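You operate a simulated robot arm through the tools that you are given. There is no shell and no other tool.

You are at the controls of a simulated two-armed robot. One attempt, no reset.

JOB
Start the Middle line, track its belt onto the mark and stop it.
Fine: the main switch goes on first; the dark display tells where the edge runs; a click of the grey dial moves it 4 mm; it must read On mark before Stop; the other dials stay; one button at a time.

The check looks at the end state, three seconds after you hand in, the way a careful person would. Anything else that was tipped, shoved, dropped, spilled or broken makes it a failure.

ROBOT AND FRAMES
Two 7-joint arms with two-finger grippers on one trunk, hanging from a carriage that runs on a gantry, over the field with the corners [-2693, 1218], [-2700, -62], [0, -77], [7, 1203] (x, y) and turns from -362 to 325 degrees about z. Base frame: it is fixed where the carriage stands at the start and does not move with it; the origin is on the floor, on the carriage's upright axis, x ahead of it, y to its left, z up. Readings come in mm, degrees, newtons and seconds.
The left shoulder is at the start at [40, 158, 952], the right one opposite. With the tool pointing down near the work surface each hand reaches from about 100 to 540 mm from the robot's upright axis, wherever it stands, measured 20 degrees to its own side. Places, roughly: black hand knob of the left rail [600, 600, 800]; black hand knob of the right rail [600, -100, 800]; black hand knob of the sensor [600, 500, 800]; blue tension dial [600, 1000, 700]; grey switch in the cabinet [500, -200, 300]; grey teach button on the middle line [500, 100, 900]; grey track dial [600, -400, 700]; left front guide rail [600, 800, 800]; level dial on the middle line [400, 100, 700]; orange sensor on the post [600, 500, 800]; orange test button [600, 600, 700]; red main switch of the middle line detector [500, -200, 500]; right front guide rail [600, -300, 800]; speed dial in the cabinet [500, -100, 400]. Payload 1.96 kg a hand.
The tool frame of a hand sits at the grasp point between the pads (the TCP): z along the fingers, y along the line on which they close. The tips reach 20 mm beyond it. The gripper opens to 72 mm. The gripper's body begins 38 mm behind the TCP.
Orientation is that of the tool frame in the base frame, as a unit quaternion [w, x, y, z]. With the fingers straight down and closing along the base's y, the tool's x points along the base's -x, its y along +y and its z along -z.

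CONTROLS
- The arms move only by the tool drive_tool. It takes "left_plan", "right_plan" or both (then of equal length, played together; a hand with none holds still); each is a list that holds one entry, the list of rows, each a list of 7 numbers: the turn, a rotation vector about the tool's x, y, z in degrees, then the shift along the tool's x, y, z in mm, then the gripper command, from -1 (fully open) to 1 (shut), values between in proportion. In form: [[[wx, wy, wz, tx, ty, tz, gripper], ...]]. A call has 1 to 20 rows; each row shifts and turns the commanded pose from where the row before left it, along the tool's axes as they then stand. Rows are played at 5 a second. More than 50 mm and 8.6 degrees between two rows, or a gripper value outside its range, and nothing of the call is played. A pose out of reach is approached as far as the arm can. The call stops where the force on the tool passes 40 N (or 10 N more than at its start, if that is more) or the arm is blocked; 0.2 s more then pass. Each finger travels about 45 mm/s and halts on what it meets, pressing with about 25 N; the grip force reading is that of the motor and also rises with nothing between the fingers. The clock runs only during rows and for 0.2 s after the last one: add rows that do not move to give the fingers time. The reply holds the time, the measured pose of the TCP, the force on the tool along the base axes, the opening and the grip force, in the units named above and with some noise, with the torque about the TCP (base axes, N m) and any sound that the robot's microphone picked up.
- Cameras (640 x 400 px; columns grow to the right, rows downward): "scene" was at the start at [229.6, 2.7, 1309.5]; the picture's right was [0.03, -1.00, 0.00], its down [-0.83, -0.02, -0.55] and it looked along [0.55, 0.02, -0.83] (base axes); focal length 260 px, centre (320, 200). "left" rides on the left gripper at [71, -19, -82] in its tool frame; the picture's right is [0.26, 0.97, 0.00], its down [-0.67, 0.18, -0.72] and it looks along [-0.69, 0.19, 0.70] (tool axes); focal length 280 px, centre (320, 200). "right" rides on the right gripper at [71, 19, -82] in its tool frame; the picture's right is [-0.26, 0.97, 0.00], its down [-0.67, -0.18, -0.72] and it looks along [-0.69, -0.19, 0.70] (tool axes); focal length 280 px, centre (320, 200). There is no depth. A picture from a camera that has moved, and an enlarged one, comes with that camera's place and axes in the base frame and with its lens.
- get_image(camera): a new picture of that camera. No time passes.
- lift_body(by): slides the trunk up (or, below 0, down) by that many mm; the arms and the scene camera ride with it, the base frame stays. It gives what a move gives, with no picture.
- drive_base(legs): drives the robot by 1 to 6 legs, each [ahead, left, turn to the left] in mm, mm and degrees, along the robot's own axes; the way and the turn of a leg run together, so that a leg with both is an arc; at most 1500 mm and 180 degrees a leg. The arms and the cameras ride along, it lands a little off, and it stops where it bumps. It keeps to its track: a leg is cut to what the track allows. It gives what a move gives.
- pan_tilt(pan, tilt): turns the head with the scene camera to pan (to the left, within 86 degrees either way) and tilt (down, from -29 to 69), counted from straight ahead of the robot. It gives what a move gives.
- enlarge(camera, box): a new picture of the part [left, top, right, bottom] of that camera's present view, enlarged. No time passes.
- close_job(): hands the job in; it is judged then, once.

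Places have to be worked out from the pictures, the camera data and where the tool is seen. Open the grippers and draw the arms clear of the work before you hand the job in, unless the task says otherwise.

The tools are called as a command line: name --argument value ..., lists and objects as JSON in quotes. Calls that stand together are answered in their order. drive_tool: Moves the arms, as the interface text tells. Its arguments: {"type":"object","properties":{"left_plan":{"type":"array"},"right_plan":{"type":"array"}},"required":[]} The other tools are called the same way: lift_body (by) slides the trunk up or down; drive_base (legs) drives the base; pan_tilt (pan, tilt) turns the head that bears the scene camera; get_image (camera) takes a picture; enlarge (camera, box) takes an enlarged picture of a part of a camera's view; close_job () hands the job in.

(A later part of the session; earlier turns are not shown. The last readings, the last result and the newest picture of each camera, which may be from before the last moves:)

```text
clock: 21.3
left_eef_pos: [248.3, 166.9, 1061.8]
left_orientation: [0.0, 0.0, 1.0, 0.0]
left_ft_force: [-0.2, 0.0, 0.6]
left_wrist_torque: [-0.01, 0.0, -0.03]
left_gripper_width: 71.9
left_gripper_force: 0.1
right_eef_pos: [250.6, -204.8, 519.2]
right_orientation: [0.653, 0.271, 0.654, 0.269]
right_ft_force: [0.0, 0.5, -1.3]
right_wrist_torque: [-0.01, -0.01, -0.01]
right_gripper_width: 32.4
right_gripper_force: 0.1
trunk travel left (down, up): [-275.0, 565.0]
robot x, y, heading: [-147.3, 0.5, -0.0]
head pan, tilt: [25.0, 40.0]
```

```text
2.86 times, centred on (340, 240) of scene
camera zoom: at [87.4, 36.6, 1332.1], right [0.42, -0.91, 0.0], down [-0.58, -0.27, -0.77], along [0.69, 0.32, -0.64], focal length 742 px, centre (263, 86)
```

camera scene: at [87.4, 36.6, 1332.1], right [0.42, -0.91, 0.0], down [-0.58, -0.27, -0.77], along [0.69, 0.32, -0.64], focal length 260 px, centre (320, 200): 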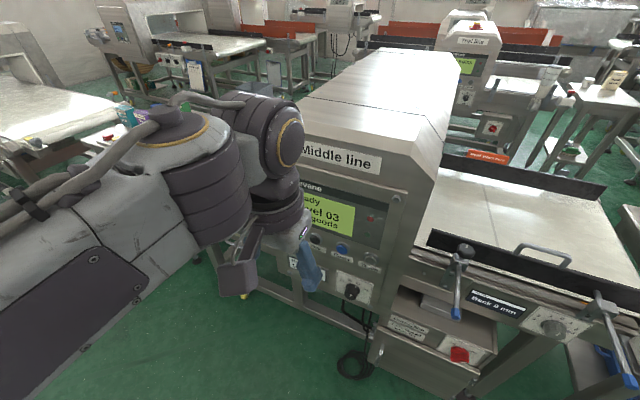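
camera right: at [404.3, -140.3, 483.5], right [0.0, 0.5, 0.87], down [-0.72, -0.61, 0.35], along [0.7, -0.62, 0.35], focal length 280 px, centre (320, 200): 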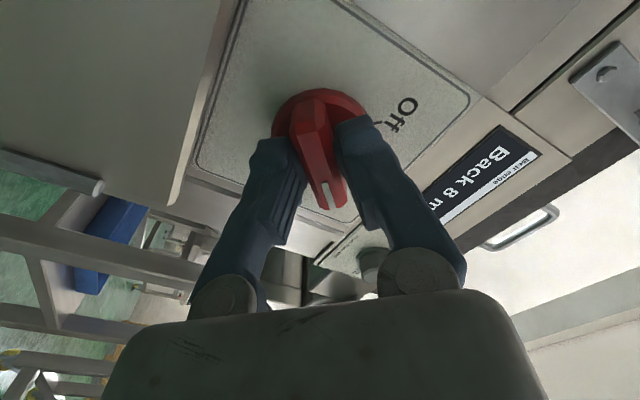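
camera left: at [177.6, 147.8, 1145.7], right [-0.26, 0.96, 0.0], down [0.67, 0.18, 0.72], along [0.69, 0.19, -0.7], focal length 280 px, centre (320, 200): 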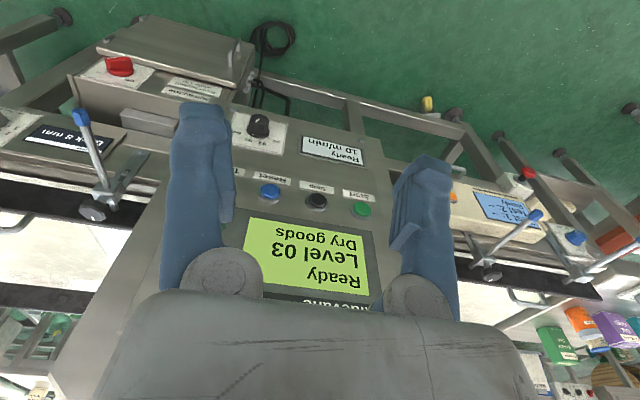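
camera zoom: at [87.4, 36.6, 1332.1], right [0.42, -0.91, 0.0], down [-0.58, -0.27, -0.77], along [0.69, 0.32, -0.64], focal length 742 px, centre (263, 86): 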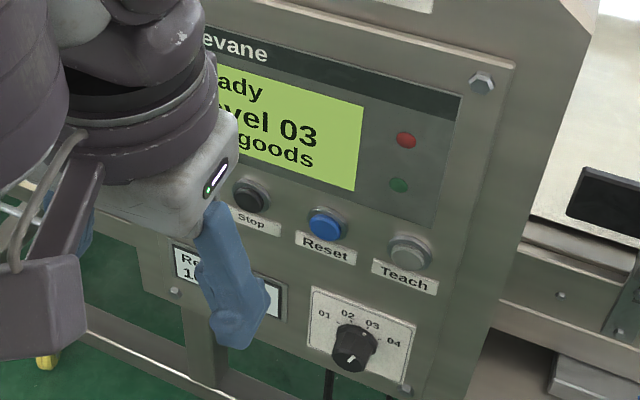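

Refined: Start cap centre ≈ [458, 289, 863], Stop ≈ [458, 220, 862]. I move the left hand toward a pre-press pose, closing it and pitching it up on the way.

drive_tool --left_plan '[[[0, 0, 0, -10.5, 21, 33, 0], [0, 0, 0, -10.5, 21, 33, 0.5], [0, 0, 0, -10.5, 21, 33, 1], [0, 0, 0, -10.5, 21, 33, 1], [0, -7.5, 0, 0, 0, 0, 1], [0, -7.5, 0, 0, 0, 0, 1], [0, -7.5, 0, 0, 0, 0, 1], [0, -7.5, 0, 0, 0, 0, 1], [0, -7.5, 0, 0, 0, 0, 1], [0, -7.5, 0, 0, 0, 0, 1], [0, 0, 0, -2.3, 9.75, 26, 1], [0, 0, 0, -2.3, 9.75, 26, 1], [0, 0, 0, -2.3, 9.75, 26, 1], [0, 0, 0, -2.3, 9.75, 26, 1], [0, 0, 0, 0, 0, 0, 1]]]'

get_image --camera "scene"

```text
clock: 24.5
left_eef_pos: [372.5, 290.9, 859.3]
left_orientation: [0.383, 0.0, 0.924, 0.0]
left_ft_force: [-0.5, -0.6, -1.5]
left_wrist_torque: [-0.01, -0.04, 0.01]
left_gripper_width: 0.1
left_gripper_force: 24.4
left hand out of reach, approached as far as the arm can: row 8
right_eef_pos: [249.6, -204.3, 520.9]
right_orientation: [0.653, 0.271, 0.654, 0.269]
right_ft_force: [-0.8, 0.3, 1.4]
right_wrist_torque: [0.04, -0.01, 0.01]
right_gripper_width: 32.3
right_gripper_force: 0.0
trunk travel left (down, up): [-275.0, 565.0]
robot x, y, heading: [-143.6, 1.1, -0.0]
head pan, tilt: [25.0, 40.0]
```

```text
taken
camera scene: at [87.1, 36.5, 1332.0], right [0.42, -0.91, 0.0], down [-0.58, -0.27, -0.77], along [0.69, 0.32, -0.64], focal length 260 px, centre (320, 200)
```

scene: 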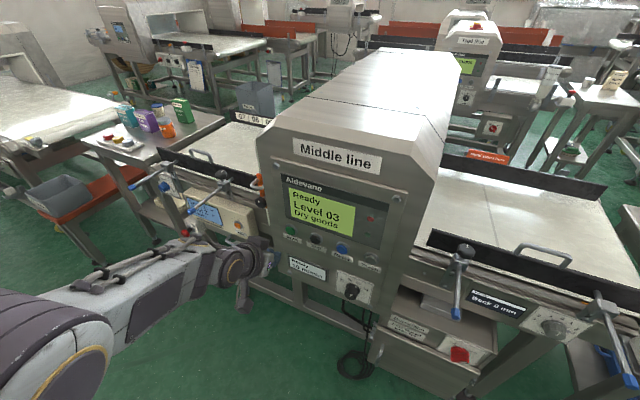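

The left hand is at [372, 291, 859], pitched 45°, closed and clear of the panel. I complete the pitch to horizontal.

drive_tool --left_plan '[[[0, -7.5, 0, 0, 0, 0, 1], [0, -7.5, 0, 0, 0, 0, 1], [0, -7.5, 0, 0, 0, 0, 1], [0, -7.5, 0, 0, 0, 0, 1], [0, -7.5, 0, 0, 0, 0, 1], [0, -7.5, 0, 0, 0, 0, 1], [0, 0, 0, 0, 0, 0, 1]]]'

get_image --camera "scene"

get_image --camera "left"

```text
clock: 26.1
left_eef_pos: [371.4, 291.3, 860.5]
left_orientation: [0.707, 0.0, 0.707, 0.001]
left_ft_force: [-0.3, -0.6, 1.2]
left_wrist_torque: [0.0, 0.0, 0.0]
left_gripper_width: 0.0
left_gripper_force: 25.4
right_eef_pos: [249.4, -204.1, 519.9]
right_orientation: [0.653, 0.271, 0.654, 0.269]
right_ft_force: [-0.9, -0.6, -0.3]
right_wrist_torque: [0.0, -0.01, 0.01]
right_gripper_width: 32.7
right_gripper_force: 0.0
trunk travel left (down, up): [-275.0, 565.0]
robot x, y, heading: [-145.8, -1.1, -0.2]
head pan, tilt: [25.0, 40.0]
```

```text
taken
camera scene: at [87.2, 36.9, 1332.1], right [0.42, -0.91, 0.0], down [-0.58, -0.27, -0.77], along [0.69, 0.32, -0.64], focal length 260 px, centre (320, 200)
```

scene: 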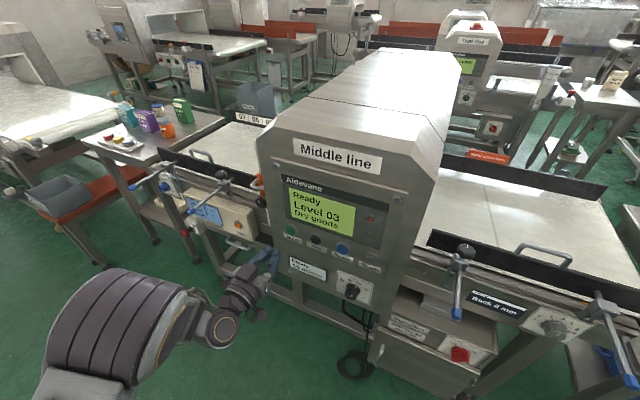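

```text
taken
camera left: at [290.1, 273.3, 790.4], right [0.0, 0.97, -0.26], down [-0.72, 0.18, 0.67], along [0.7, 0.19, 0.69], focal length 280 px, centre (320, 200)
```

left: 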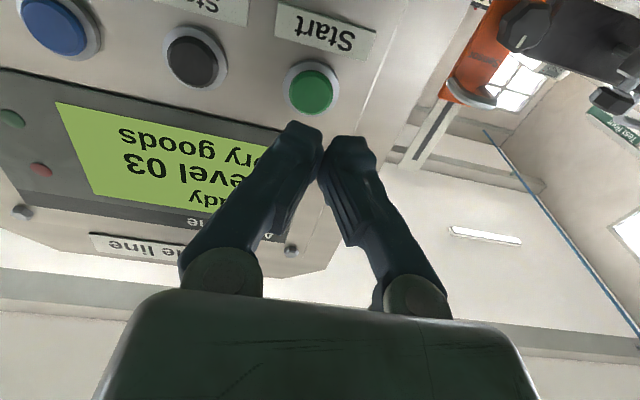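

Start is right ahead of the fingertips (projected [458, 287, 865]). I align slightly and advance to about 12 mm short of the cap.

drive_tool --left_plan '[[[0, 0, 0, -3.5, -3, 15, 1], [0, 0, 0, 0, 0, 15, 1], [0, 0, 0, 0, 0, 15, 1], [0, 0, 0, 0, 0, 10, 1], [0, 0, 0, 0, 0, 0, 1]]]'

get_image --camera "left"

enlarge --camera "scene" --box '[250, 200, 378, 280]'

```text
clock: 27.3
left_eef_pos: [426.0, 289.1, 863.6]
left_orientation: [0.707, -0.001, 0.707, 0.001]
left_ft_force: [1.0, -0.2, -0.4]
left_wrist_torque: [-0.02, -0.01, 0.0]
left_gripper_width: 0.0
left_gripper_force: 25.5
right_eef_pos: [250.0, -204.7, 519.5]
right_orientation: [0.653, 0.271, 0.653, 0.269]
right_ft_force: [-0.3, -0.2, 0.1]
right_wrist_torque: [-0.03, -0.01, 0.01]
right_gripper_width: 32.5
right_gripper_force: 0.1
trunk travel left (down, up): [-275.0, 565.0]
robot x, y, heading: [-149.3, -1.1, -0.2]
head pan, tilt: [25.0, 40.0]
```

```text
taken
camera left: at [344.3, 269.9, 793.4], right [0.0, 0.97, -0.26], down [-0.72, 0.18, 0.67], along [0.7, 0.19, 0.69], focal length 280 px, centre (320, 200)
```

left: 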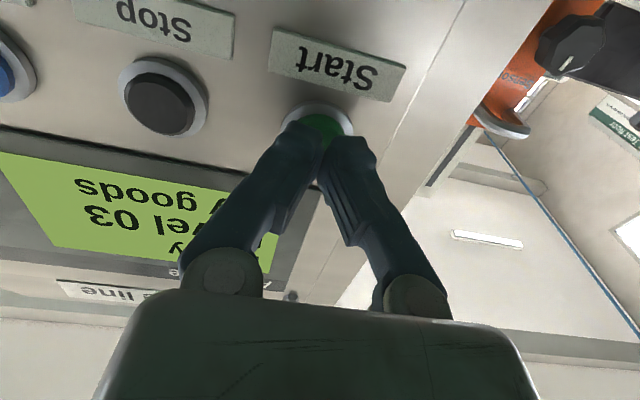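

```text
5.00 times, centred on (314, 240) of scene
camera zoom: at [87.3, 36.6, 1332.1], right [0.42, -0.91, 0.0], down [-0.58, -0.27, -0.77], along [0.69, 0.32, -0.64], focal length 1298 px, centre (350, 0)
```

zoom: 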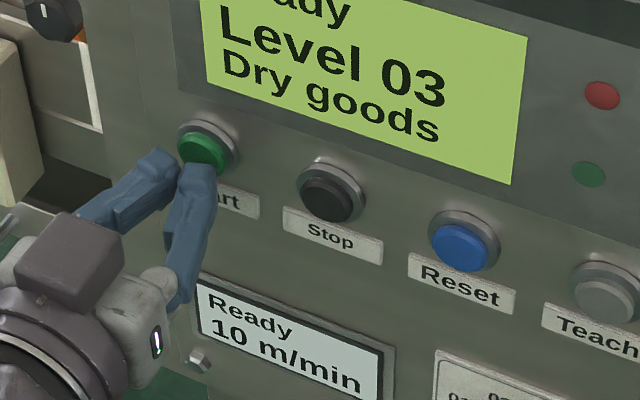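

Fingertips are aligned with the Start cap, about 12 mm away. I press forward in small steps.

drive_tool --left_plan '[[[0, 0, 0, 0, -1.5, 8, 1], [0, 0, 0, 0, 0, 3, 1], [0, 0, 0, 0, 0, 2, 1], [0, 0, 0, 0, 0, 2, 1], [0, 0, 0, 0, 0, 0, 1]]]'

enlarge --camera "scene" --box '[250, 180, 378, 280]'

```text
clock: 28.5
left_eef_pos: [439.9, 287.5, 863.6]
left_orientation: [0.707, 0.0, 0.707, 0.0]
left_ft_force: [-7.1, 0.7, 4.9]
left_wrist_torque: [-0.01, -0.1, -0.02]
left_gripper_width: 6.0
left_gripper_force: 29.5
right_eef_pos: [249.2, -203.0, 519.5]
right_orientation: [0.653, 0.27, 0.654, 0.27]
right_ft_force: [-0.8, 0.1, 0.2]
right_wrist_torque: [0.02, -0.01, -0.02]
right_gripper_width: 32.5
right_gripper_force: 0.0
trunk travel left (down, up): [-275.0, 565.0]
robot x, y, heading: [-152.6, 0.9, 0.0]
head pan, tilt: [25.0, 40.0]
heard: click
```

```text
4.00 times, centred on (314, 230) of scene
camera zoom: at [86.4, 36.8, 1331.9], right [0.42, -0.91, 0.0], down [-0.58, -0.27, -0.77], along [0.69, 0.32, -0.64], focal length 1039 px, centre (344, 80)
```

zoom: 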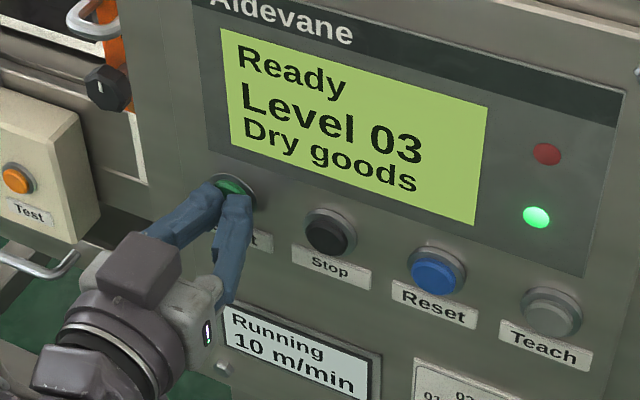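

A click was heard and the line reads "Running 10 m/min" with the green lamp lit. I withdraw the left hand straight back and look at the displays.

drive_tool --left_plan '[[[0, 0, 0, 0, 0, -10, 1], [0, 0, 0, 0, 0, -20, 1], [0, 0, 0, 0, 0, -25, 1], [0, 0, 0, 0, 0, -25, 1], [0, 0, 0, 0, 0, 0, 1]]]'

pan_tilt --pan -15 --tilt 42

get_image --camera "scene"

```text
clock: 29.7
left_eef_pos: [363.0, 289.2, 863.8]
left_orientation: [0.707, 0.0, 0.707, 0.0]
left_ft_force: [0.4, 0.1, -0.5]
left_wrist_torque: [-0.01, 0.01, 0.01]
left_gripper_width: 0.0
left_gripper_force: 29.2
right_eef_pos: [251.0, -202.9, 520.5]
right_orientation: [0.653, 0.27, 0.654, 0.269]
right_ft_force: [-0.4, -0.1, 0.1]
right_wrist_torque: [0.0, 0.05, -0.03]
right_gripper_width: 32.2
right_gripper_force: 0.1
trunk travel left (down, up): [-275.0, 565.0]
robot x, y, heading: [-151.6, 2.2, -0.1]
head pan, tilt: [25.0, 40.0]
```

```text
clock: 30.8
left_eef_pos: [361.6, 287.8, 864.1]
left_orientation: [0.707, 0.0, 0.707, 0.0]
left_ft_force: [-0.7, -0.2, 0.1]
left_wrist_torque: [0.01, 0.02, 0.0]
left_gripper_width: 0.0
left_gripper_force: 29.9
right_eef_pos: [249.2, -204.0, 519.9]
right_orientation: [0.653, 0.271, 0.654, 0.268]
right_ft_force: [-0.6, 0.5, 0.2]
right_wrist_torque: [0.01, -0.01, -0.01]
right_gripper_width: 32.5
right_gripper_force: 0.1
trunk travel left (down, up): [-275.0, 565.0]
robot x, y, heading: [-150.5, 0.9, -0.1]
head pan, tilt: [-15.0, 42.0]
```

```text
taken
camera scene: at [91.1, -20.9, 1329.1], right [-0.26, -0.97, 0.0], down [-0.65, 0.17, -0.74], along [0.72, -0.19, -0.67], focal length 260 px, centre (320, 200)
```

scene: 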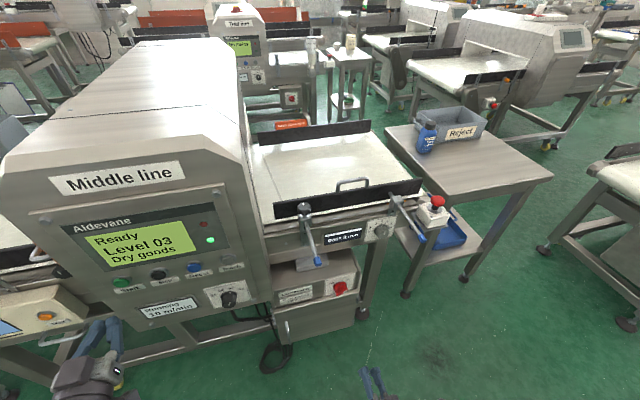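

The line runs and the hands are clear. I enlarge the dial/display area for a refined location and the rods.

enlarge --camera "scene" --box '[300, 185, 460, 285]'

enlarge --camera "scene" --box '[355, 210, 403, 240]'

```text
4.00 times, centred on (380, 235) of scene
camera zoom: at [91.1, -20.9, 1329.1], right [-0.26, -0.97, 0.0], down [-0.65, 0.17, -0.74], along [0.72, -0.19, -0.67], focal length 1039 px, centre (80, 60)
```

zoom: 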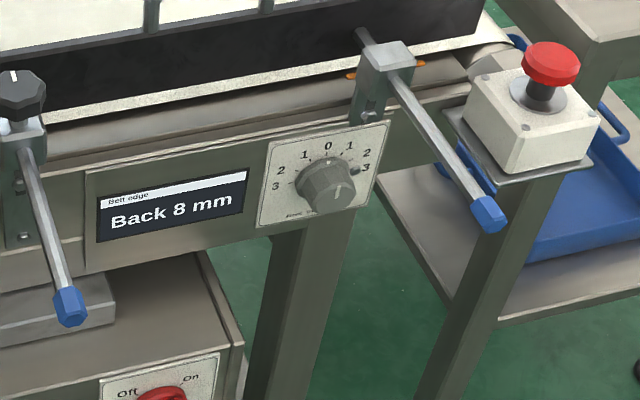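

```text
13.33 times, centred on (379, 225) of scene
camera zoom: at [91.1, -20.9, 1329.1], right [-0.26, -0.97, 0.0], down [-0.65, 0.17, -0.74], along [0.72, -0.19, -0.67], focal length 3463 px, centre (-467, -133)
```

zoom: 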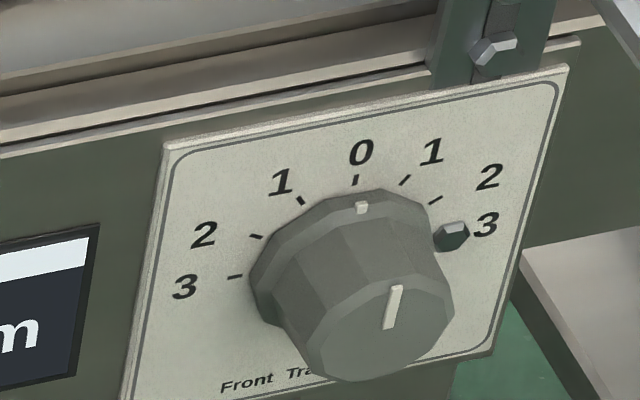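

Everything agrees on the knob axis near y≈-363, z≈681, front face x≈574, 25 mm proud, 30° per click; 0 is selected. I bring the right hand (already rolled +45°, horizontal) in front of the dial with the fingers fully open.

drive_tool --right_plan '[[[0, 0, 0, -28.4, 0.3, 19, -0.5], [0, 0, 0, -28.4, 0.3, 19, -1], [0, 0, 0, -28.4, 0.3, 19, -1], [0, 0, 0, -28.4, 0.3, 19, -1], [0, 0, 0, -28.4, 0.3, 19, -1], [0, 0, 0, -28.4, 0.3, 19, -1], [0, 0, 0, -28.4, 0.3, 19, -1], [0, 0, 0, -28.4, 0.3, 19, -1], [0, 0, 0, 0, 0, 0, -1]]]'

get_image --camera "right"

get_image --camera "scene"

```text
clock: 32.8
left_eef_pos: [363.2, 287.8, 864.7]
left_orientation: [0.707, 0.0, 0.707, 0.0]
left_ft_force: [0.6, 0.3, 0.2]
left_wrist_torque: [-0.02, 0.0, 0.02]
left_gripper_width: 0.0
left_gripper_force: 29.5
right_eef_pos: [403.6, -363.0, 682.4]
right_orientation: [0.653, 0.271, 0.654, 0.27]
right_ft_force: [-0.5, -0.4, -0.2]
right_wrist_torque: [-0.04, 0.0, -0.03]
right_gripper_width: 71.8
right_gripper_force: 0.0
trunk travel left (down, up): [-275.0, 565.0]
robot x, y, heading: [-151.8, 3.4, 0.0]
head pan, tilt: [-15.0, 42.0]
```

```text
taken
camera right: at [321.9, -300.5, 644.0], right [0.0, 0.5, 0.87], down [-0.72, -0.61, 0.35], along [0.7, -0.62, 0.36], focal length 280 px, centre (320, 200)
```

right: 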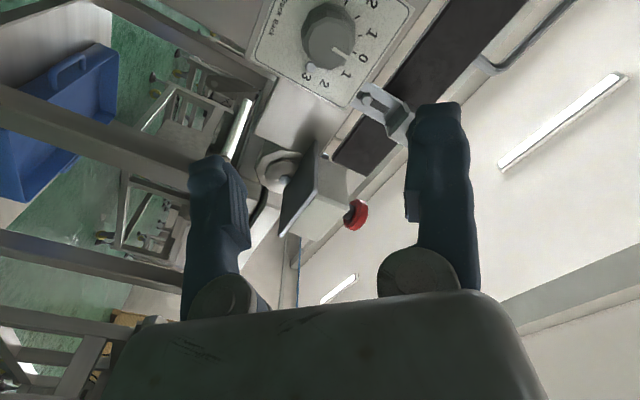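

```text
taken
camera scene: at [90.9, -20.6, 1329.1], right [-0.26, -0.97, 0.0], down [-0.65, 0.17, -0.74], along [0.72, -0.19, -0.67], focal length 260 px, centre (320, 200)
```

scene: 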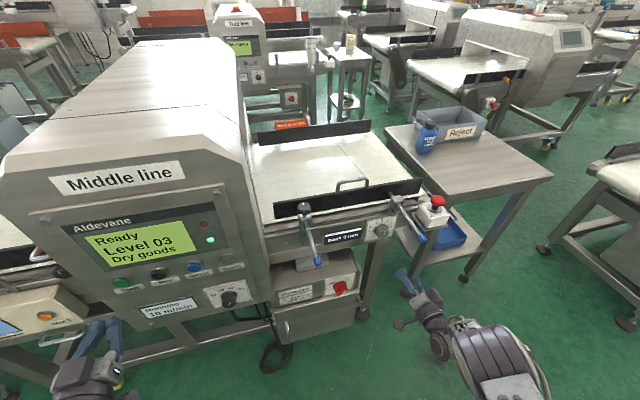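

Hand is at [404, -363, 682] facing the dial. I enlarge the wrist view to check the axis alignment.

enlarge --camera "right" --box '[248, 0, 440, 120]'

enlarge --camera "scene" --box '[340, 190, 468, 310]'

```text
3.33 times, centred on (344, 60) of right
camera zoom: at [321.9, -300.5, 644.0], right [0.0, 0.5, 0.87], down [-0.72, -0.61, 0.35], along [0.7, -0.62, 0.36], focal length 935 px, centre (240, 667)
```

zoom: 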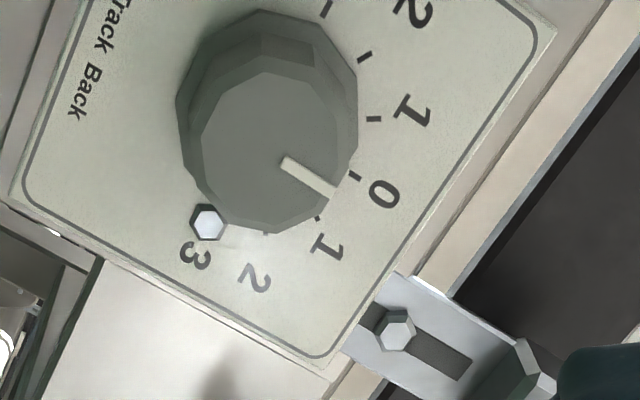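

```text
3.33 times, centred on (404, 250) of scene
camera zoom: at [90.9, -20.6, 1329.1], right [-0.26, -0.97, 0.0], down [-0.65, 0.17, -0.74], along [0.72, -0.19, -0.67], focal length 866 px, centre (40, 33)
```

zoom: 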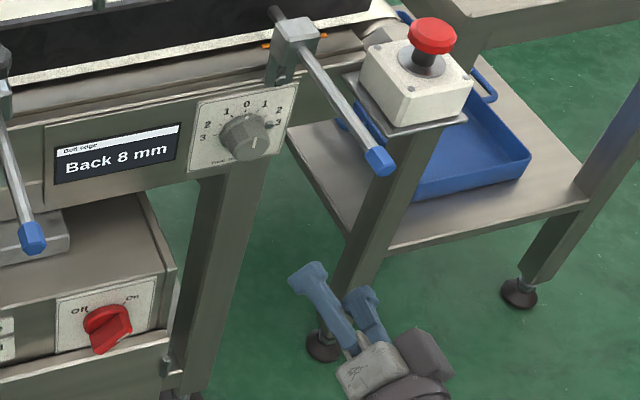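

Cross-checking three views puts the knob face at [566.5, -360.5, 686.5] (plate x≈591). I align on that axis and advance to 25 mm short of the knob.

drive_tool --right_plan '[[[0, 0, 0, -1, 4.5, 30, -1], [0, 0, 0, 0, 0, 30, -1], [0, 0, 0, 0, 0, 30, -1], [0, 0, 0, 0, 0, 27, -1], [0, 0, 0, 0, 0, 0, -1]]]'

get_image --camera "right"

enlarge --camera "scene" --box '[340, 190, 468, 270]'

```text
clock: 34.0
left_eef_pos: [362.1, 288.4, 863.5]
left_orientation: [0.707, 0.0, 0.707, 0.0]
left_ft_force: [-0.1, 0.3, 0.7]
left_wrist_torque: [0.01, 0.01, -0.01]
left_gripper_width: 0.0
left_gripper_force: 30.0
right_eef_pos: [511.3, -362.0, 694.7]
right_orientation: [0.653, 0.271, 0.654, 0.27]
right_ft_force: [0.0, 0.1, -0.5]
right_wrist_torque: [-0.02, 0.0, -0.01]
right_gripper_width: 71.9
right_gripper_force: 0.0
right hand out of reach, approached as far as the arm can: row 4
trunk travel left (down, up): [-275.0, 565.0]
robot x, y, heading: [-150.8, 3.3, -0.2]
head pan, tilt: [-15.0, 42.0]
```

```text
taken
camera right: at [429.9, -298.3, 656.6], right [0.0, 0.5, 0.87], down [-0.72, -0.6, 0.35], along [0.7, -0.62, 0.35], focal length 280 px, centre (320, 200)
```

right: 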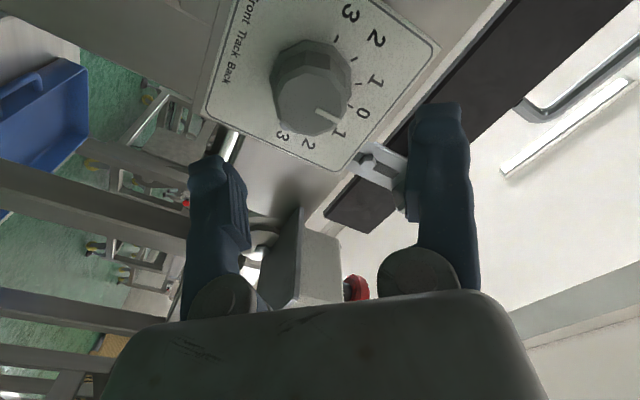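

```text
5.00 times, centred on (404, 230) of scene
camera zoom: at [91.1, -20.9, 1329.2], right [-0.26, -0.97, 0.0], down [-0.65, 0.17, -0.74], along [0.72, -0.19, -0.67], focal length 1298 px, centre (-100, 50)
```

zoom: 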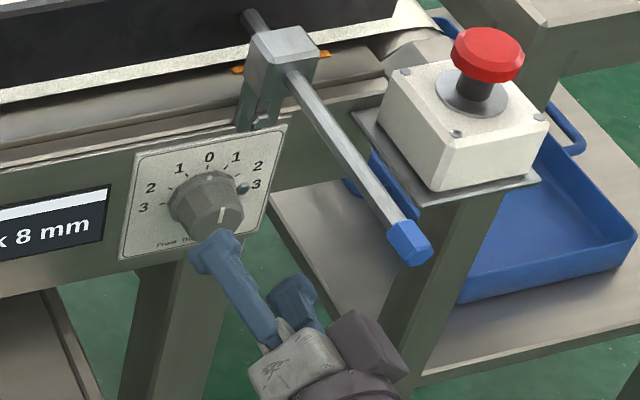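

Out of reach from here by ~50 mm, so I'll back both hands off first, then move the carriage 40 mm forward and lower the trunk.

drive_tool --left_plan '[[[0, 0, 0, 0, 0, -10, 1], [0, 0, 0, 0, 0, -10, 1], [0, 0, 0, 0, 0, -10, 1], [0, 0, 0, 0, 0, -10, 1], [0, 0, 0, 0, 0, 0, 1]]]' --right_plan '[[[0, 0, 0, 0, 0, -28, -1], [0, 0, 0, 0, 0, -28, -1], [0, 0, 0, 0, 0, -28, -1], [0, 0, 0, 0, 0, -28, -1], [0, 0, 0, 0, 0, 0, -1]]]'

```text
clock: 35.2
left_eef_pos: [335.5, 284.0, 864.1]
left_orientation: [0.707, -0.001, 0.708, 0.002]
left_ft_force: [1.3, 0.2, -0.3]
left_wrist_torque: [0.03, -0.01, 0.02]
left_gripper_width: 0.0
left_gripper_force: 30.4
left hand out of reach, approached as far as the arm can: row 3, 4
right_eef_pos: [400.0, -360.9, 695.4]
right_orientation: [0.654, 0.27, 0.653, 0.269]
right_ft_force: [0.5, -0.3, 0.8]
right_wrist_torque: [-0.03, -0.01, 0.03]
right_gripper_width: 71.9
right_gripper_force: 0.1
trunk travel left (down, up): [-275.0, 565.0]
robot x, y, heading: [-149.3, -0.2, 0.1]
head pan, tilt: [-15.0, 42.0]
```

Hands are back (right at x=400, left at x=335). I lower the trunk by 120 mm and then drive 40 mm forward.

lift_body --by -120

drive_base --legs '[[40, 0, 0]]'

get_image --camera "scene"

```text
clock: 36.7
left_eef_pos: [335.2, 283.9, 745.0]
left_orientation: [0.706, -0.001, 0.708, 0.001]
left_ft_force: [0.5, -0.1, -0.2]
left_wrist_torque: [-0.02, 0.01, -0.02]
left_gripper_width: 0.1
left_gripper_force: 29.5
right_eef_pos: [398.1, -361.0, 574.4]
right_orientation: [0.653, 0.271, 0.654, 0.27]
right_ft_force: [0.2, 0.2, -0.2]
right_wrist_torque: [0.01, 0.0, -0.02]
right_gripper_width: 71.9
right_gripper_force: 0.1
trunk travel left (down, up): [-155.0, 685.0]
robot x, y, heading: [-150.2, 0.9, -0.1]
head pan, tilt: [-15.0, 42.0]
```

```text
clock: 37.6
left_eef_pos: [375.5, 282.7, 744.8]
left_orientation: [0.706, -0.001, 0.708, 0.001]
left_ft_force: [0.0, 0.4, -0.1]
left_wrist_torque: [0.02, 0.01, 0.02]
left_gripper_width: 0.0
left_gripper_force: 29.6
right_eef_pos: [436.3, -362.0, 573.3]
right_orientation: [0.653, 0.271, 0.654, 0.269]
right_ft_force: [0.9, -0.3, -0.1]
right_wrist_torque: [-0.01, 0.01, 0.01]
right_gripper_width: 72.3
right_gripper_force: 0.1
trunk travel left (down, up): [-155.0, 685.0]
robot x, y, heading: [-105.3, -3.8, -0.0]
head pan, tilt: [-15.0, 42.0]
```

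```text
taken
camera scene: at [130.5, -21.0, 1209.0], right [-0.26, -0.97, 0.0], down [-0.65, 0.17, -0.74], along [0.72, -0.19, -0.67], focal length 260 px, centre (320, 200)
```

scene: 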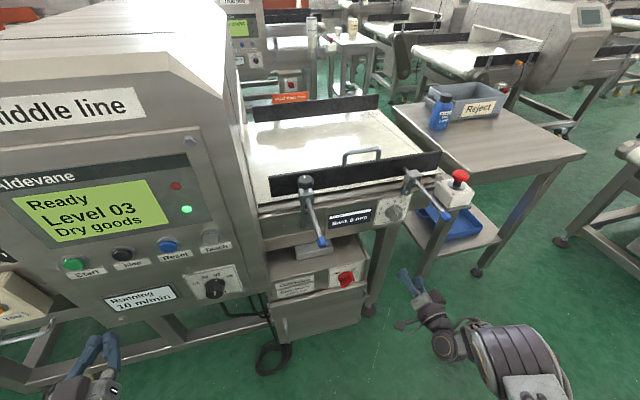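

Now I raise the right hand back to the knob axis (y≈-360.5, z≈686.5).

drive_tool --right_plan '[[[0, 0, 0, -26.3, 27, 0, -1], [0, 0, 0, -26.3, 27, 0, -1], [0, 0, 0, -26.2, 27, 0, -1], [0, 0, 0, 0, 0, 30, -1], [0, 0, 0, 0, 0, 30, -1], [0, 0, 0, 0, 0, 20, -1], [0, 0, 0, 0, 0, 0, -1]]]'

get_image --camera "right"

enlarge --camera "scene" --box '[330, 160, 490, 260]'

```text
clock: 39.2
left_eef_pos: [374.5, 283.8, 744.8]
left_orientation: [0.707, 0.0, 0.707, 0.0]
left_ft_force: [-0.3, 1.1, 0.6]
left_wrist_torque: [0.0, 0.01, -0.02]
left_gripper_width: 0.0
left_gripper_force: 29.2
right_eef_pos: [518.1, -358.0, 686.7]
right_orientation: [0.653, 0.27, 0.654, 0.27]
right_ft_force: [0.0, -0.2, -1.0]
right_wrist_torque: [0.03, -0.01, 0.01]
right_gripper_width: 72.0
right_gripper_force: 0.0
trunk travel left (down, up): [-155.0, 685.0]
robot x, y, heading: [-110.9, -0.2, 0.3]
head pan, tilt: [-15.0, 42.0]
```

```text
taken
camera right: at [436.2, -296.3, 649.7], right [0.0, 0.5, 0.87], down [-0.72, -0.6, 0.35], along [0.7, -0.62, 0.36], focal length 280 px, centre (320, 200)
```

right: 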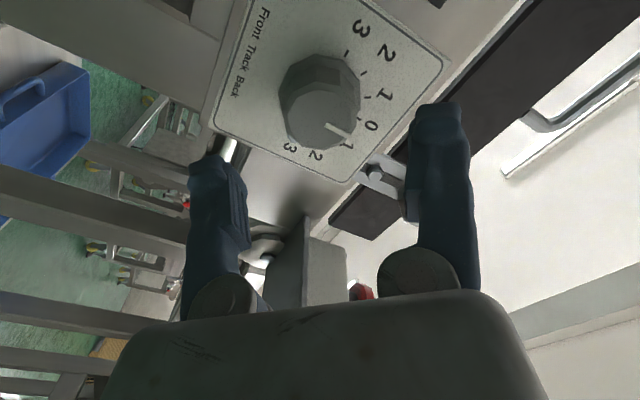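

```text
4.00 times, centred on (410, 210) of scene
camera zoom: at [130.7, -21.1, 1209.1], right [-0.26, -0.97, 0.0], down [-0.65, 0.17, -0.74], along [0.72, -0.19, -0.67], focal length 1039 px, centre (-40, 160)
```

zoom: 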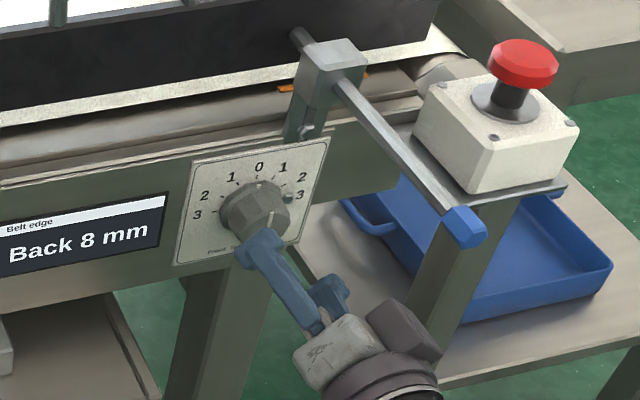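

Knob centre projects exactly between the fingers. I advance 42 mm so that the tips lie beside the knob, ~11 mm off the plate.

drive_tool --right_plan '[[[0, 0, 0, 0, 0, 14, -1], [0, 0, 0, 0, 0, 14, -1], [0, 0, 0, 0, 0, 14, -1], [0, 0, 0, 0, 0, 0, -1]]]'

get_image --camera "right"

enlarge --camera "scene" --box '[350, 170, 446, 230]'

```text
clock: 40.2
left_eef_pos: [375.7, 283.6, 744.8]
left_orientation: [0.707, -0.002, 0.707, 0.002]
left_ft_force: [0.3, -0.1, -0.5]
left_wrist_torque: [0.0, 0.01, 0.02]
left_gripper_width: 0.3
left_gripper_force: 29.4
right_eef_pos: [559.3, -360.1, 688.4]
right_orientation: [0.653, 0.271, 0.654, 0.269]
right_ft_force: [-0.7, 0.0, 0.2]
right_wrist_torque: [0.01, 0.01, -0.04]
right_gripper_width: 72.2
right_gripper_force: 0.0
trunk travel left (down, up): [-155.0, 685.0]
robot x, y, heading: [-107.2, 0.3, 0.1]
head pan, tilt: [-15.0, 42.0]
```

```text
taken
camera right: at [477.6, -297.4, 649.8], right [0.0, 0.5, 0.87], down [-0.72, -0.6, 0.35], along [0.7, -0.62, 0.36], focal length 280 px, centre (320, 200)
```

right: 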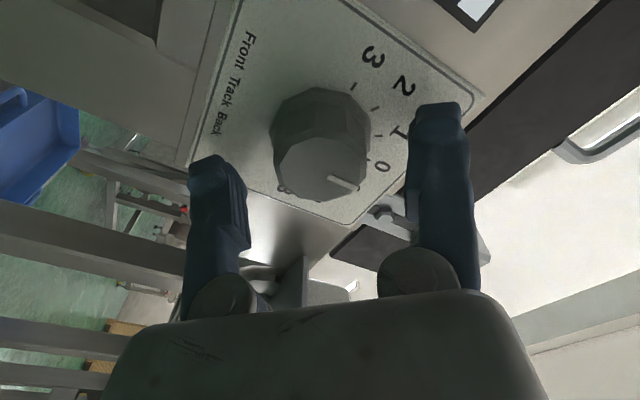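

```text
6.67 times, centred on (398, 200) of scene
camera zoom: at [130.6, -21.1, 1209.1], right [-0.26, -0.97, 0.0], down [-0.65, 0.17, -0.74], along [0.72, -0.19, -0.67], focal length 1731 px, centre (-200, 200)
```

zoom: 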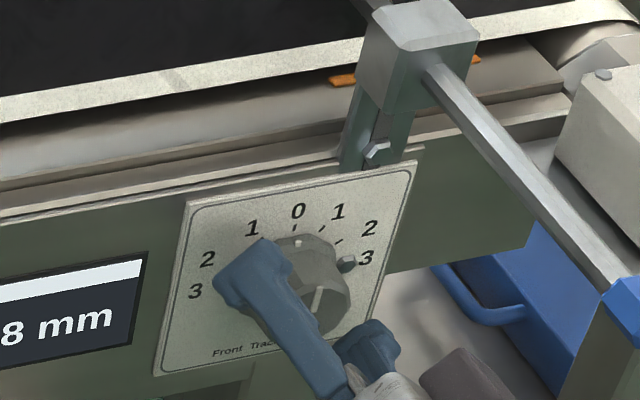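

The fingers flank the knob without contact. I close gently on it.

drive_tool --right_plan '[[[0, 0, 0, 0, 0, 0, -0.5], [0, 0, 0, 0, 0, 0, 0], [0, 0, 0, 0, 0, 0, 0.3], [0, 0, 0, 0, 0, 0, 0.3], [0, 0, 0, 0, 0, 0, 0.3]]]'

get_image --camera "right"

enlarge --camera "scene" --box '[326, 170, 438, 240]'

```text
clock: 41.4
left_eef_pos: [375.1, 284.8, 743.9]
left_orientation: [0.707, -0.001, 0.707, 0.001]
left_ft_force: [-0.9, 0.0, 0.0]
left_wrist_torque: [-0.01, 0.0, 0.0]
left_gripper_width: 0.0
left_gripper_force: 30.1
right_eef_pos: [560.4, -360.3, 687.8]
right_orientation: [0.653, 0.271, 0.654, 0.269]
right_ft_force: [1.6, -0.4, -1.9]
right_wrist_torque: [0.01, 0.03, -0.03]
right_gripper_width: 46.8
right_gripper_force: 40.1
trunk travel left (down, up): [-155.0, 685.0]
robot x, y, heading: [-110.0, 3.0, 0.1]
head pan, tilt: [-15.0, 42.0]
```

```text
taken
camera right: at [477.9, -297.2, 649.9], right [0.0, 0.5, 0.87], down [-0.72, -0.6, 0.35], along [0.7, -0.62, 0.36], focal length 280 px, centre (320, 200)
```

right: 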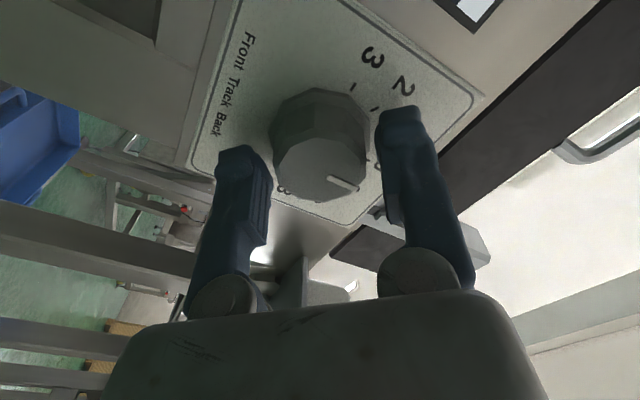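

```text
5.71 times, centred on (382, 205) of scene
camera zoom: at [130.9, -21.0, 1209.1], right [-0.26, -0.97, 0.0], down [-0.65, 0.17, -0.74], along [0.72, -0.19, -0.67], focal length 1484 px, centre (-34, 171)
```

zoom: 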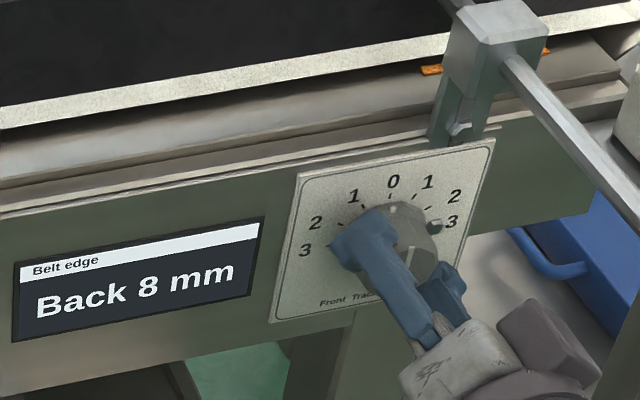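

Fingers hold the knob at 46.8 mm. I turn it 30° counter-clockwise (toward Front) and read the display.

drive_tool --right_plan '[[[0, 0, -7.5, 0, 0, 0, 0.3], [0, 0, -7.5, 0, 0, 0, 0.3], [0, 0, -7.5, 0, 0, 0, 0.3], [0, 0, -7.5, 0, 0, 0, 0.3], [0, 0, 0, 0, 0, 0, 0.3]]]'

get_image --camera "right"

enlarge --camera "scene" --box '[326, 170, 438, 240]'

```text
clock: 42.6
left_eef_pos: [374.8, 285.2, 744.0]
left_orientation: [0.707, -0.001, 0.707, 0.001]
left_ft_force: [0.7, -0.2, 0.0]
left_wrist_torque: [-0.02, 0.03, 0.0]
left_gripper_width: 0.0
left_gripper_force: 29.9
right_eef_pos: [559.1, -360.1, 687.5]
right_orientation: [0.701, 0.092, 0.701, 0.091]
right_ft_force: [-1.7, 1.5, 5.4]
right_wrist_torque: [0.0, 0.2, -0.03]
right_gripper_width: 46.9
right_gripper_force: 39.9
trunk travel left (down, up): [-155.0, 685.0]
robot x, y, heading: [-111.0, 2.7, 0.1]
head pan, tilt: [-15.0, 42.0]
```

```text
taken
camera right: at [477.9, -324.3, 622.7], right [0.0, 0.87, 0.5], down [-0.72, -0.35, 0.61], along [0.7, -0.36, 0.62], focal length 280 px, centre (320, 200)
```

right: 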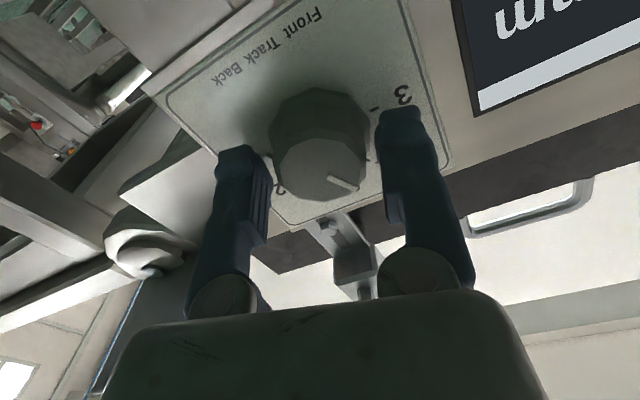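

```text
5.71 times, centred on (382, 205) of scene
camera zoom: at [130.8, -21.2, 1209.2], right [-0.26, -0.97, 0.0], down [-0.65, 0.17, -0.74], along [0.72, -0.19, -0.67], focal length 1484 px, centre (-34, 171)
```

zoom: 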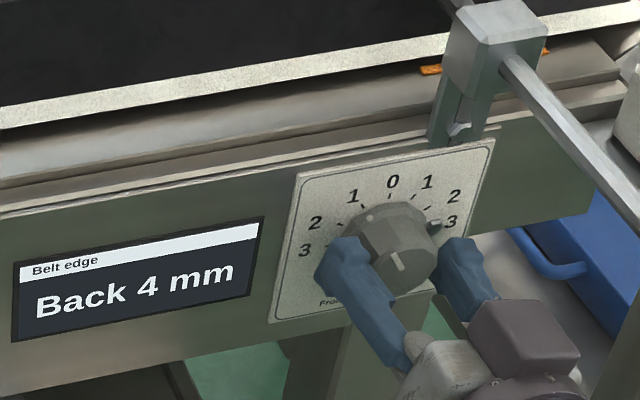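

It now reads "Back 4 mm", so the direction is right. I turn one more 30° click the same way.

drive_tool --right_plan '[[[0, 0, -7.5, 0, 0, 0, 0.3], [0, 0, -7.5, 0, 0, 0, 0.3], [0, 0, -7.5, 0, 0, 0, 0.3], [0, 0, -7.5, 0, 0, 0, 0.3], [0, 0, 0, 0, 0, 0, 0.3]]]'

get_image --camera "right"

enlarge --camera "scene" --box '[326, 170, 438, 240]'

```text
clock: 43.8
left_eef_pos: [376.6, 283.1, 744.3]
left_orientation: [0.706, -0.001, 0.708, 0.001]
left_ft_force: [0.7, -0.1, 0.5]
left_wrist_torque: [0.05, 0.0, -0.01]
left_gripper_width: 0.1
left_gripper_force: 29.7
right_eef_pos: [559.3, -360.3, 688.5]
right_orientation: [0.701, -0.093, 0.701, -0.093]
right_ft_force: [-2.8, 2.0, 10.0]
right_wrist_torque: [0.02, -0.12, -0.08]
right_gripper_width: 46.6
right_gripper_force: 40.0
trunk travel left (down, up): [-155.0, 685.0]
robot x, y, heading: [-110.4, 2.2, 0.0]
head pan, tilt: [-15.0, 42.0]
```

```text
taken
camera right: at [477.9, -361.2, 612.9], right [0.0, 1.0, 0.0], down [-0.72, 0.0, 0.7], along [0.7, 0.0, 0.72], focal length 280 px, centre (320, 200)
```

right: 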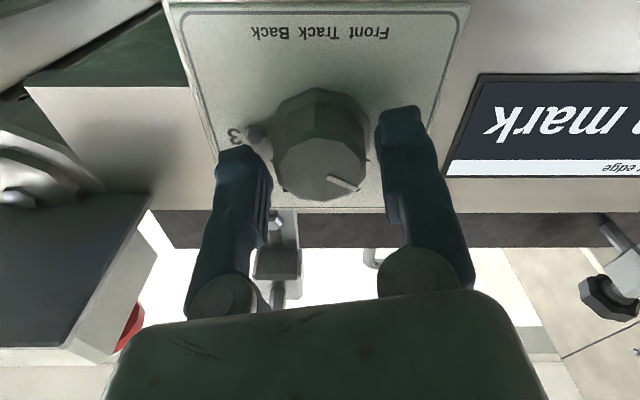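

```text
5.71 times, centred on (382, 205) of scene
camera zoom: at [131.0, -21.1, 1209.2], right [-0.26, -0.97, 0.0], down [-0.65, 0.17, -0.74], along [0.72, -0.19, -0.67], focal length 1484 px, centre (-34, 171)
```

zoom: 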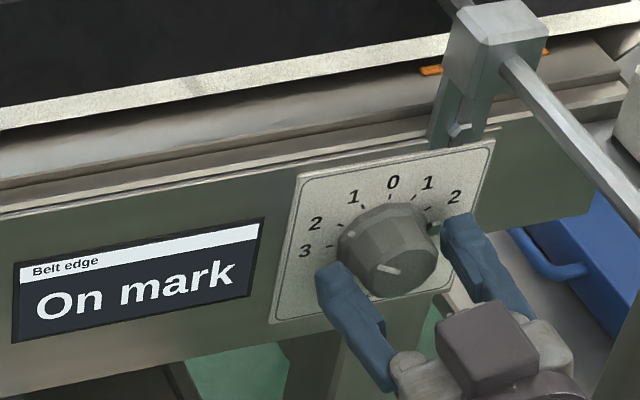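

"On mark". I release the knob by opening fully and back straight out.

drive_tool --right_plan '[[[0, 0, 0, 0, 0, 0, -0.5], [0, 0, 0, 0, 0, 0, -0.8], [0, 0, 0, 0, 0, 0, -0.8], [0, 0, 0, 0, 0, -15, -0.8], [0, 0, 0, 0, 0, -25, -0.8], [0, 0, 0, 0, 0, -35, -0.8], [0, 0, 0, 0, 0, -35, -0.8], [0, 0, 0, 0, 0, -30, -0.8], [0, 0, 0, 0, 0, 0, -0.8]]]'

get_image --camera "scene"

enlarge --camera "scene" --box '[326, 170, 438, 240]'

```text
clock: 45.8
left_eef_pos: [375.0, 283.0, 744.9]
left_orientation: [0.706, -0.002, 0.708, 0.002]
left_ft_force: [0.3, 0.0, 0.3]
left_wrist_torque: [0.03, 0.01, 0.03]
left_gripper_width: 0.0
left_gripper_force: 29.4
right_eef_pos: [418.1, -360.3, 686.5]
right_orientation: [0.701, -0.092, 0.701, -0.094]
right_ft_force: [0.4, -0.5, 0.4]
right_wrist_torque: [0.02, 0.01, 0.02]
right_gripper_width: 64.7
right_gripper_force: 0.0
trunk travel left (down, up): [-155.0, 685.0]
robot x, y, heading: [-107.7, -3.8, -0.0]
head pan, tilt: [-15.0, 42.0]
```

```text
taken
camera scene: at [131.1, -21.4, 1209.2], right [-0.26, -0.97, 0.0], down [-0.65, 0.17, -0.74], along [0.72, -0.19, -0.67], focal length 260 px, centre (320, 200)
```

scene: 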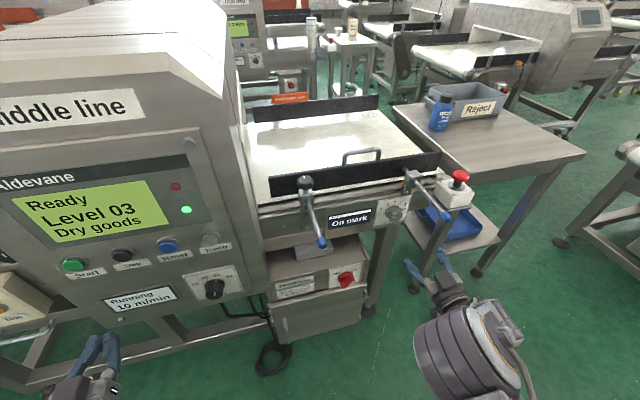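

```text
5.71 times, centred on (382, 205) of scene
camera zoom: at [131.1, -21.4, 1209.2], right [-0.26, -0.97, 0.0], down [-0.65, 0.17, -0.74], along [0.72, -0.19, -0.67], focal length 1484 px, centre (-34, 171)
```

zoom: 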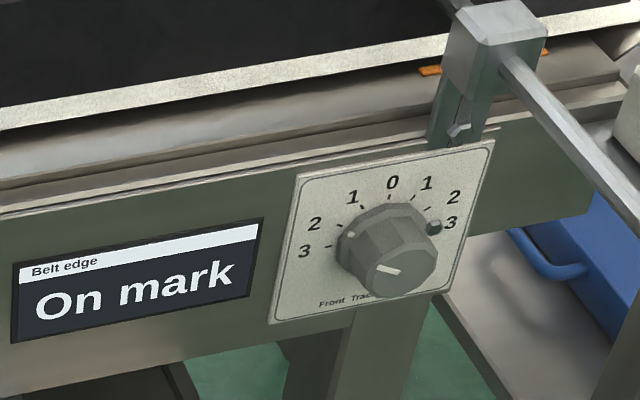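

Dial pointer sits at 2 Front and the display stays "On mark" with the line running. I back the carriage 70 mm and raise the trunk 117 mm so the left hand is level with the Stop button.

drive_base --legs '[[-70, 0, 0]]'

lift_body --by 117

pan_tilt --pan 15 --tilt 42

get_image --camera "scene"

get_image --camera "left"

```text
clock: 46.8
left_eef_pos: [306.4, 284.2, 743.6]
left_orientation: [0.707, 0.001, 0.707, 0.0]
left_ft_force: [-0.6, -0.5, -0.5]
left_wrist_torque: [-0.02, -0.03, -0.02]
left_gripper_width: 0.0
left_gripper_force: 29.3
right_eef_pos: [348.9, -361.1, 684.5]
right_orientation: [0.7, -0.092, 0.702, -0.094]
right_ft_force: [-0.1, -0.7, 0.4]
right_wrist_torque: [-0.01, -0.01, -0.01]
right_gripper_width: 64.8
right_gripper_force: 0.1
trunk travel left (down, up): [-155.0, 685.0]
robot x, y, heading: [-178.1, 2.5, -0.2]
head pan, tilt: [-15.0, 42.0]
```

```text
clock: 48.3
left_eef_pos: [307.4, 282.8, 860.7]
left_orientation: [0.706, 0.0, 0.708, 0.0]
left_ft_force: [0.7, -1.1, -0.3]
left_wrist_torque: [-0.07, 0.01, 0.02]
left_gripper_width: 0.0
left_gripper_force: 29.5
right_eef_pos: [349.5, -361.1, 803.2]
right_orientation: [0.7, -0.092, 0.702, -0.094]
right_ft_force: [0.4, -0.3, -0.1]
right_wrist_torque: [-0.02, -0.02, 0.0]
right_gripper_width: 64.7
right_gripper_force: 0.1
trunk travel left (down, up): [-272.0, 568.0]
robot x, y, heading: [-176.8, -1.1, -0.2]
head pan, tilt: [-15.0, 42.0]
```

```text
clock: 49.2
left_eef_pos: [308.0, 282.7, 862.6]
left_orientation: [0.706, 0.0, 0.708, 0.0]
left_ft_force: [0.5, 0.1, -0.3]
left_wrist_torque: [0.01, 0.01, -0.02]
left_gripper_width: 0.0
left_gripper_force: 29.5
right_eef_pos: [350.2, -360.1, 802.3]
right_orientation: [0.7, -0.092, 0.702, -0.092]
right_ft_force: [0.6, -0.1, -0.4]
right_wrist_torque: [0.02, 0.0, -0.03]
right_gripper_width: 64.7
right_gripper_force: 0.1
trunk travel left (down, up): [-272.0, 568.0]
robot x, y, heading: [-176.5, -1.6, -0.1]
head pan, tilt: [15.0, 42.0]
```

```text
taken
camera scene: at [62.7, 21.9, 1326.1], right [0.26, -0.97, 0.0], down [-0.65, -0.17, -0.74], along [0.72, 0.19, -0.67], focal length 260 px, centre (320, 200)
```

scene: 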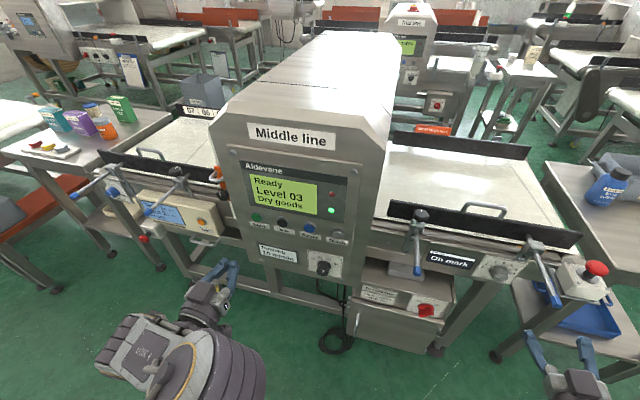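

```text
taken
camera left: at [226.1, 264.7, 792.0], right [0.0, 0.97, -0.26], down [-0.71, 0.18, 0.68], along [0.7, 0.19, 0.69], focal length 280 px, centre (320, 200)
```

left: 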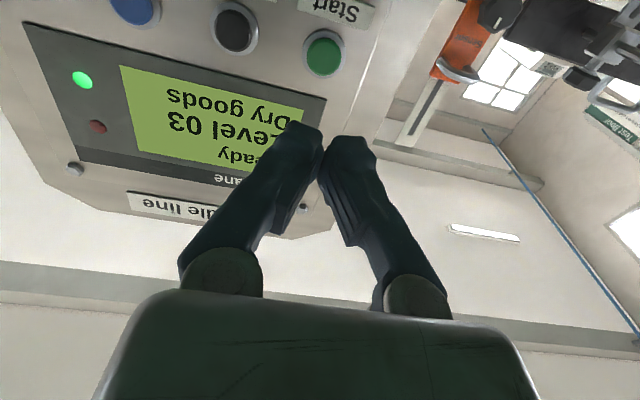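

Display still says "On mark", Stop is at y≈220, z≈862. I shift the closed left hand sideways to y≈220 and forward to x≈383.

drive_tool --left_plan '[[[0, 0, 0, 0, -21.2, 25, 1], [0, 0, 0, 0, -21.2, 25, 1], [0, 0, 0, 0, -21.2, 25, 1], [0, 0, 0, 0, 0, 0, 1]]]'

get_image --camera "left"

enlarge --camera "scene" --box '[220, 190, 380, 290]'

```text
clock: 50.2
left_eef_pos: [382.0, 218.9, 861.3]
left_orientation: [0.706, -0.001, 0.708, 0.0]
left_ft_force: [0.2, 0.2, -0.4]
left_wrist_torque: [0.01, -0.01, 0.0]
left_gripper_width: 0.0
left_gripper_force: 29.2
right_eef_pos: [349.3, -359.8, 802.0]
right_orientation: [0.7, -0.092, 0.702, -0.094]
right_ft_force: [0.4, -0.9, -0.7]
right_wrist_torque: [0.01, 0.0, -0.01]
right_gripper_width: 64.9
right_gripper_force: 0.2
trunk travel left (down, up): [-272.0, 568.0]
robot x, y, heading: [-177.9, 2.2, -0.2]
head pan, tilt: [15.0, 42.0]
```

```text
taken
camera left: at [300.3, 199.9, 792.2], right [0.0, 0.96, -0.26], down [-0.71, 0.18, 0.67], along [0.7, 0.19, 0.69], focal length 280 px, centre (320, 200)
```

left: 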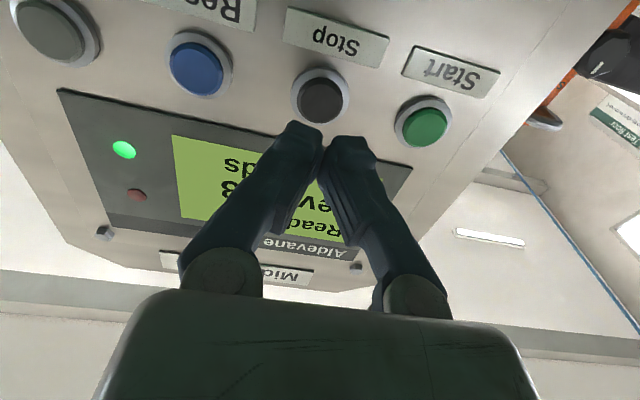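

```text
4.00 times, centred on (300, 240) of scene
camera zoom: at [62.5, 21.9, 1326.1], right [0.26, -0.97, 0.0], down [-0.65, -0.17, -0.74], along [0.72, 0.19, -0.67], focal length 1039 px, centre (400, 40)
```

zoom: 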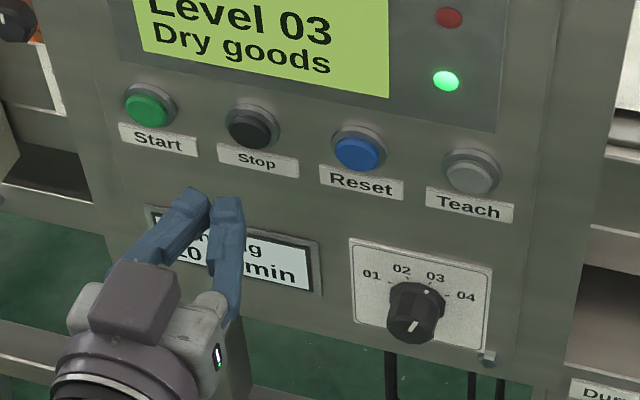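

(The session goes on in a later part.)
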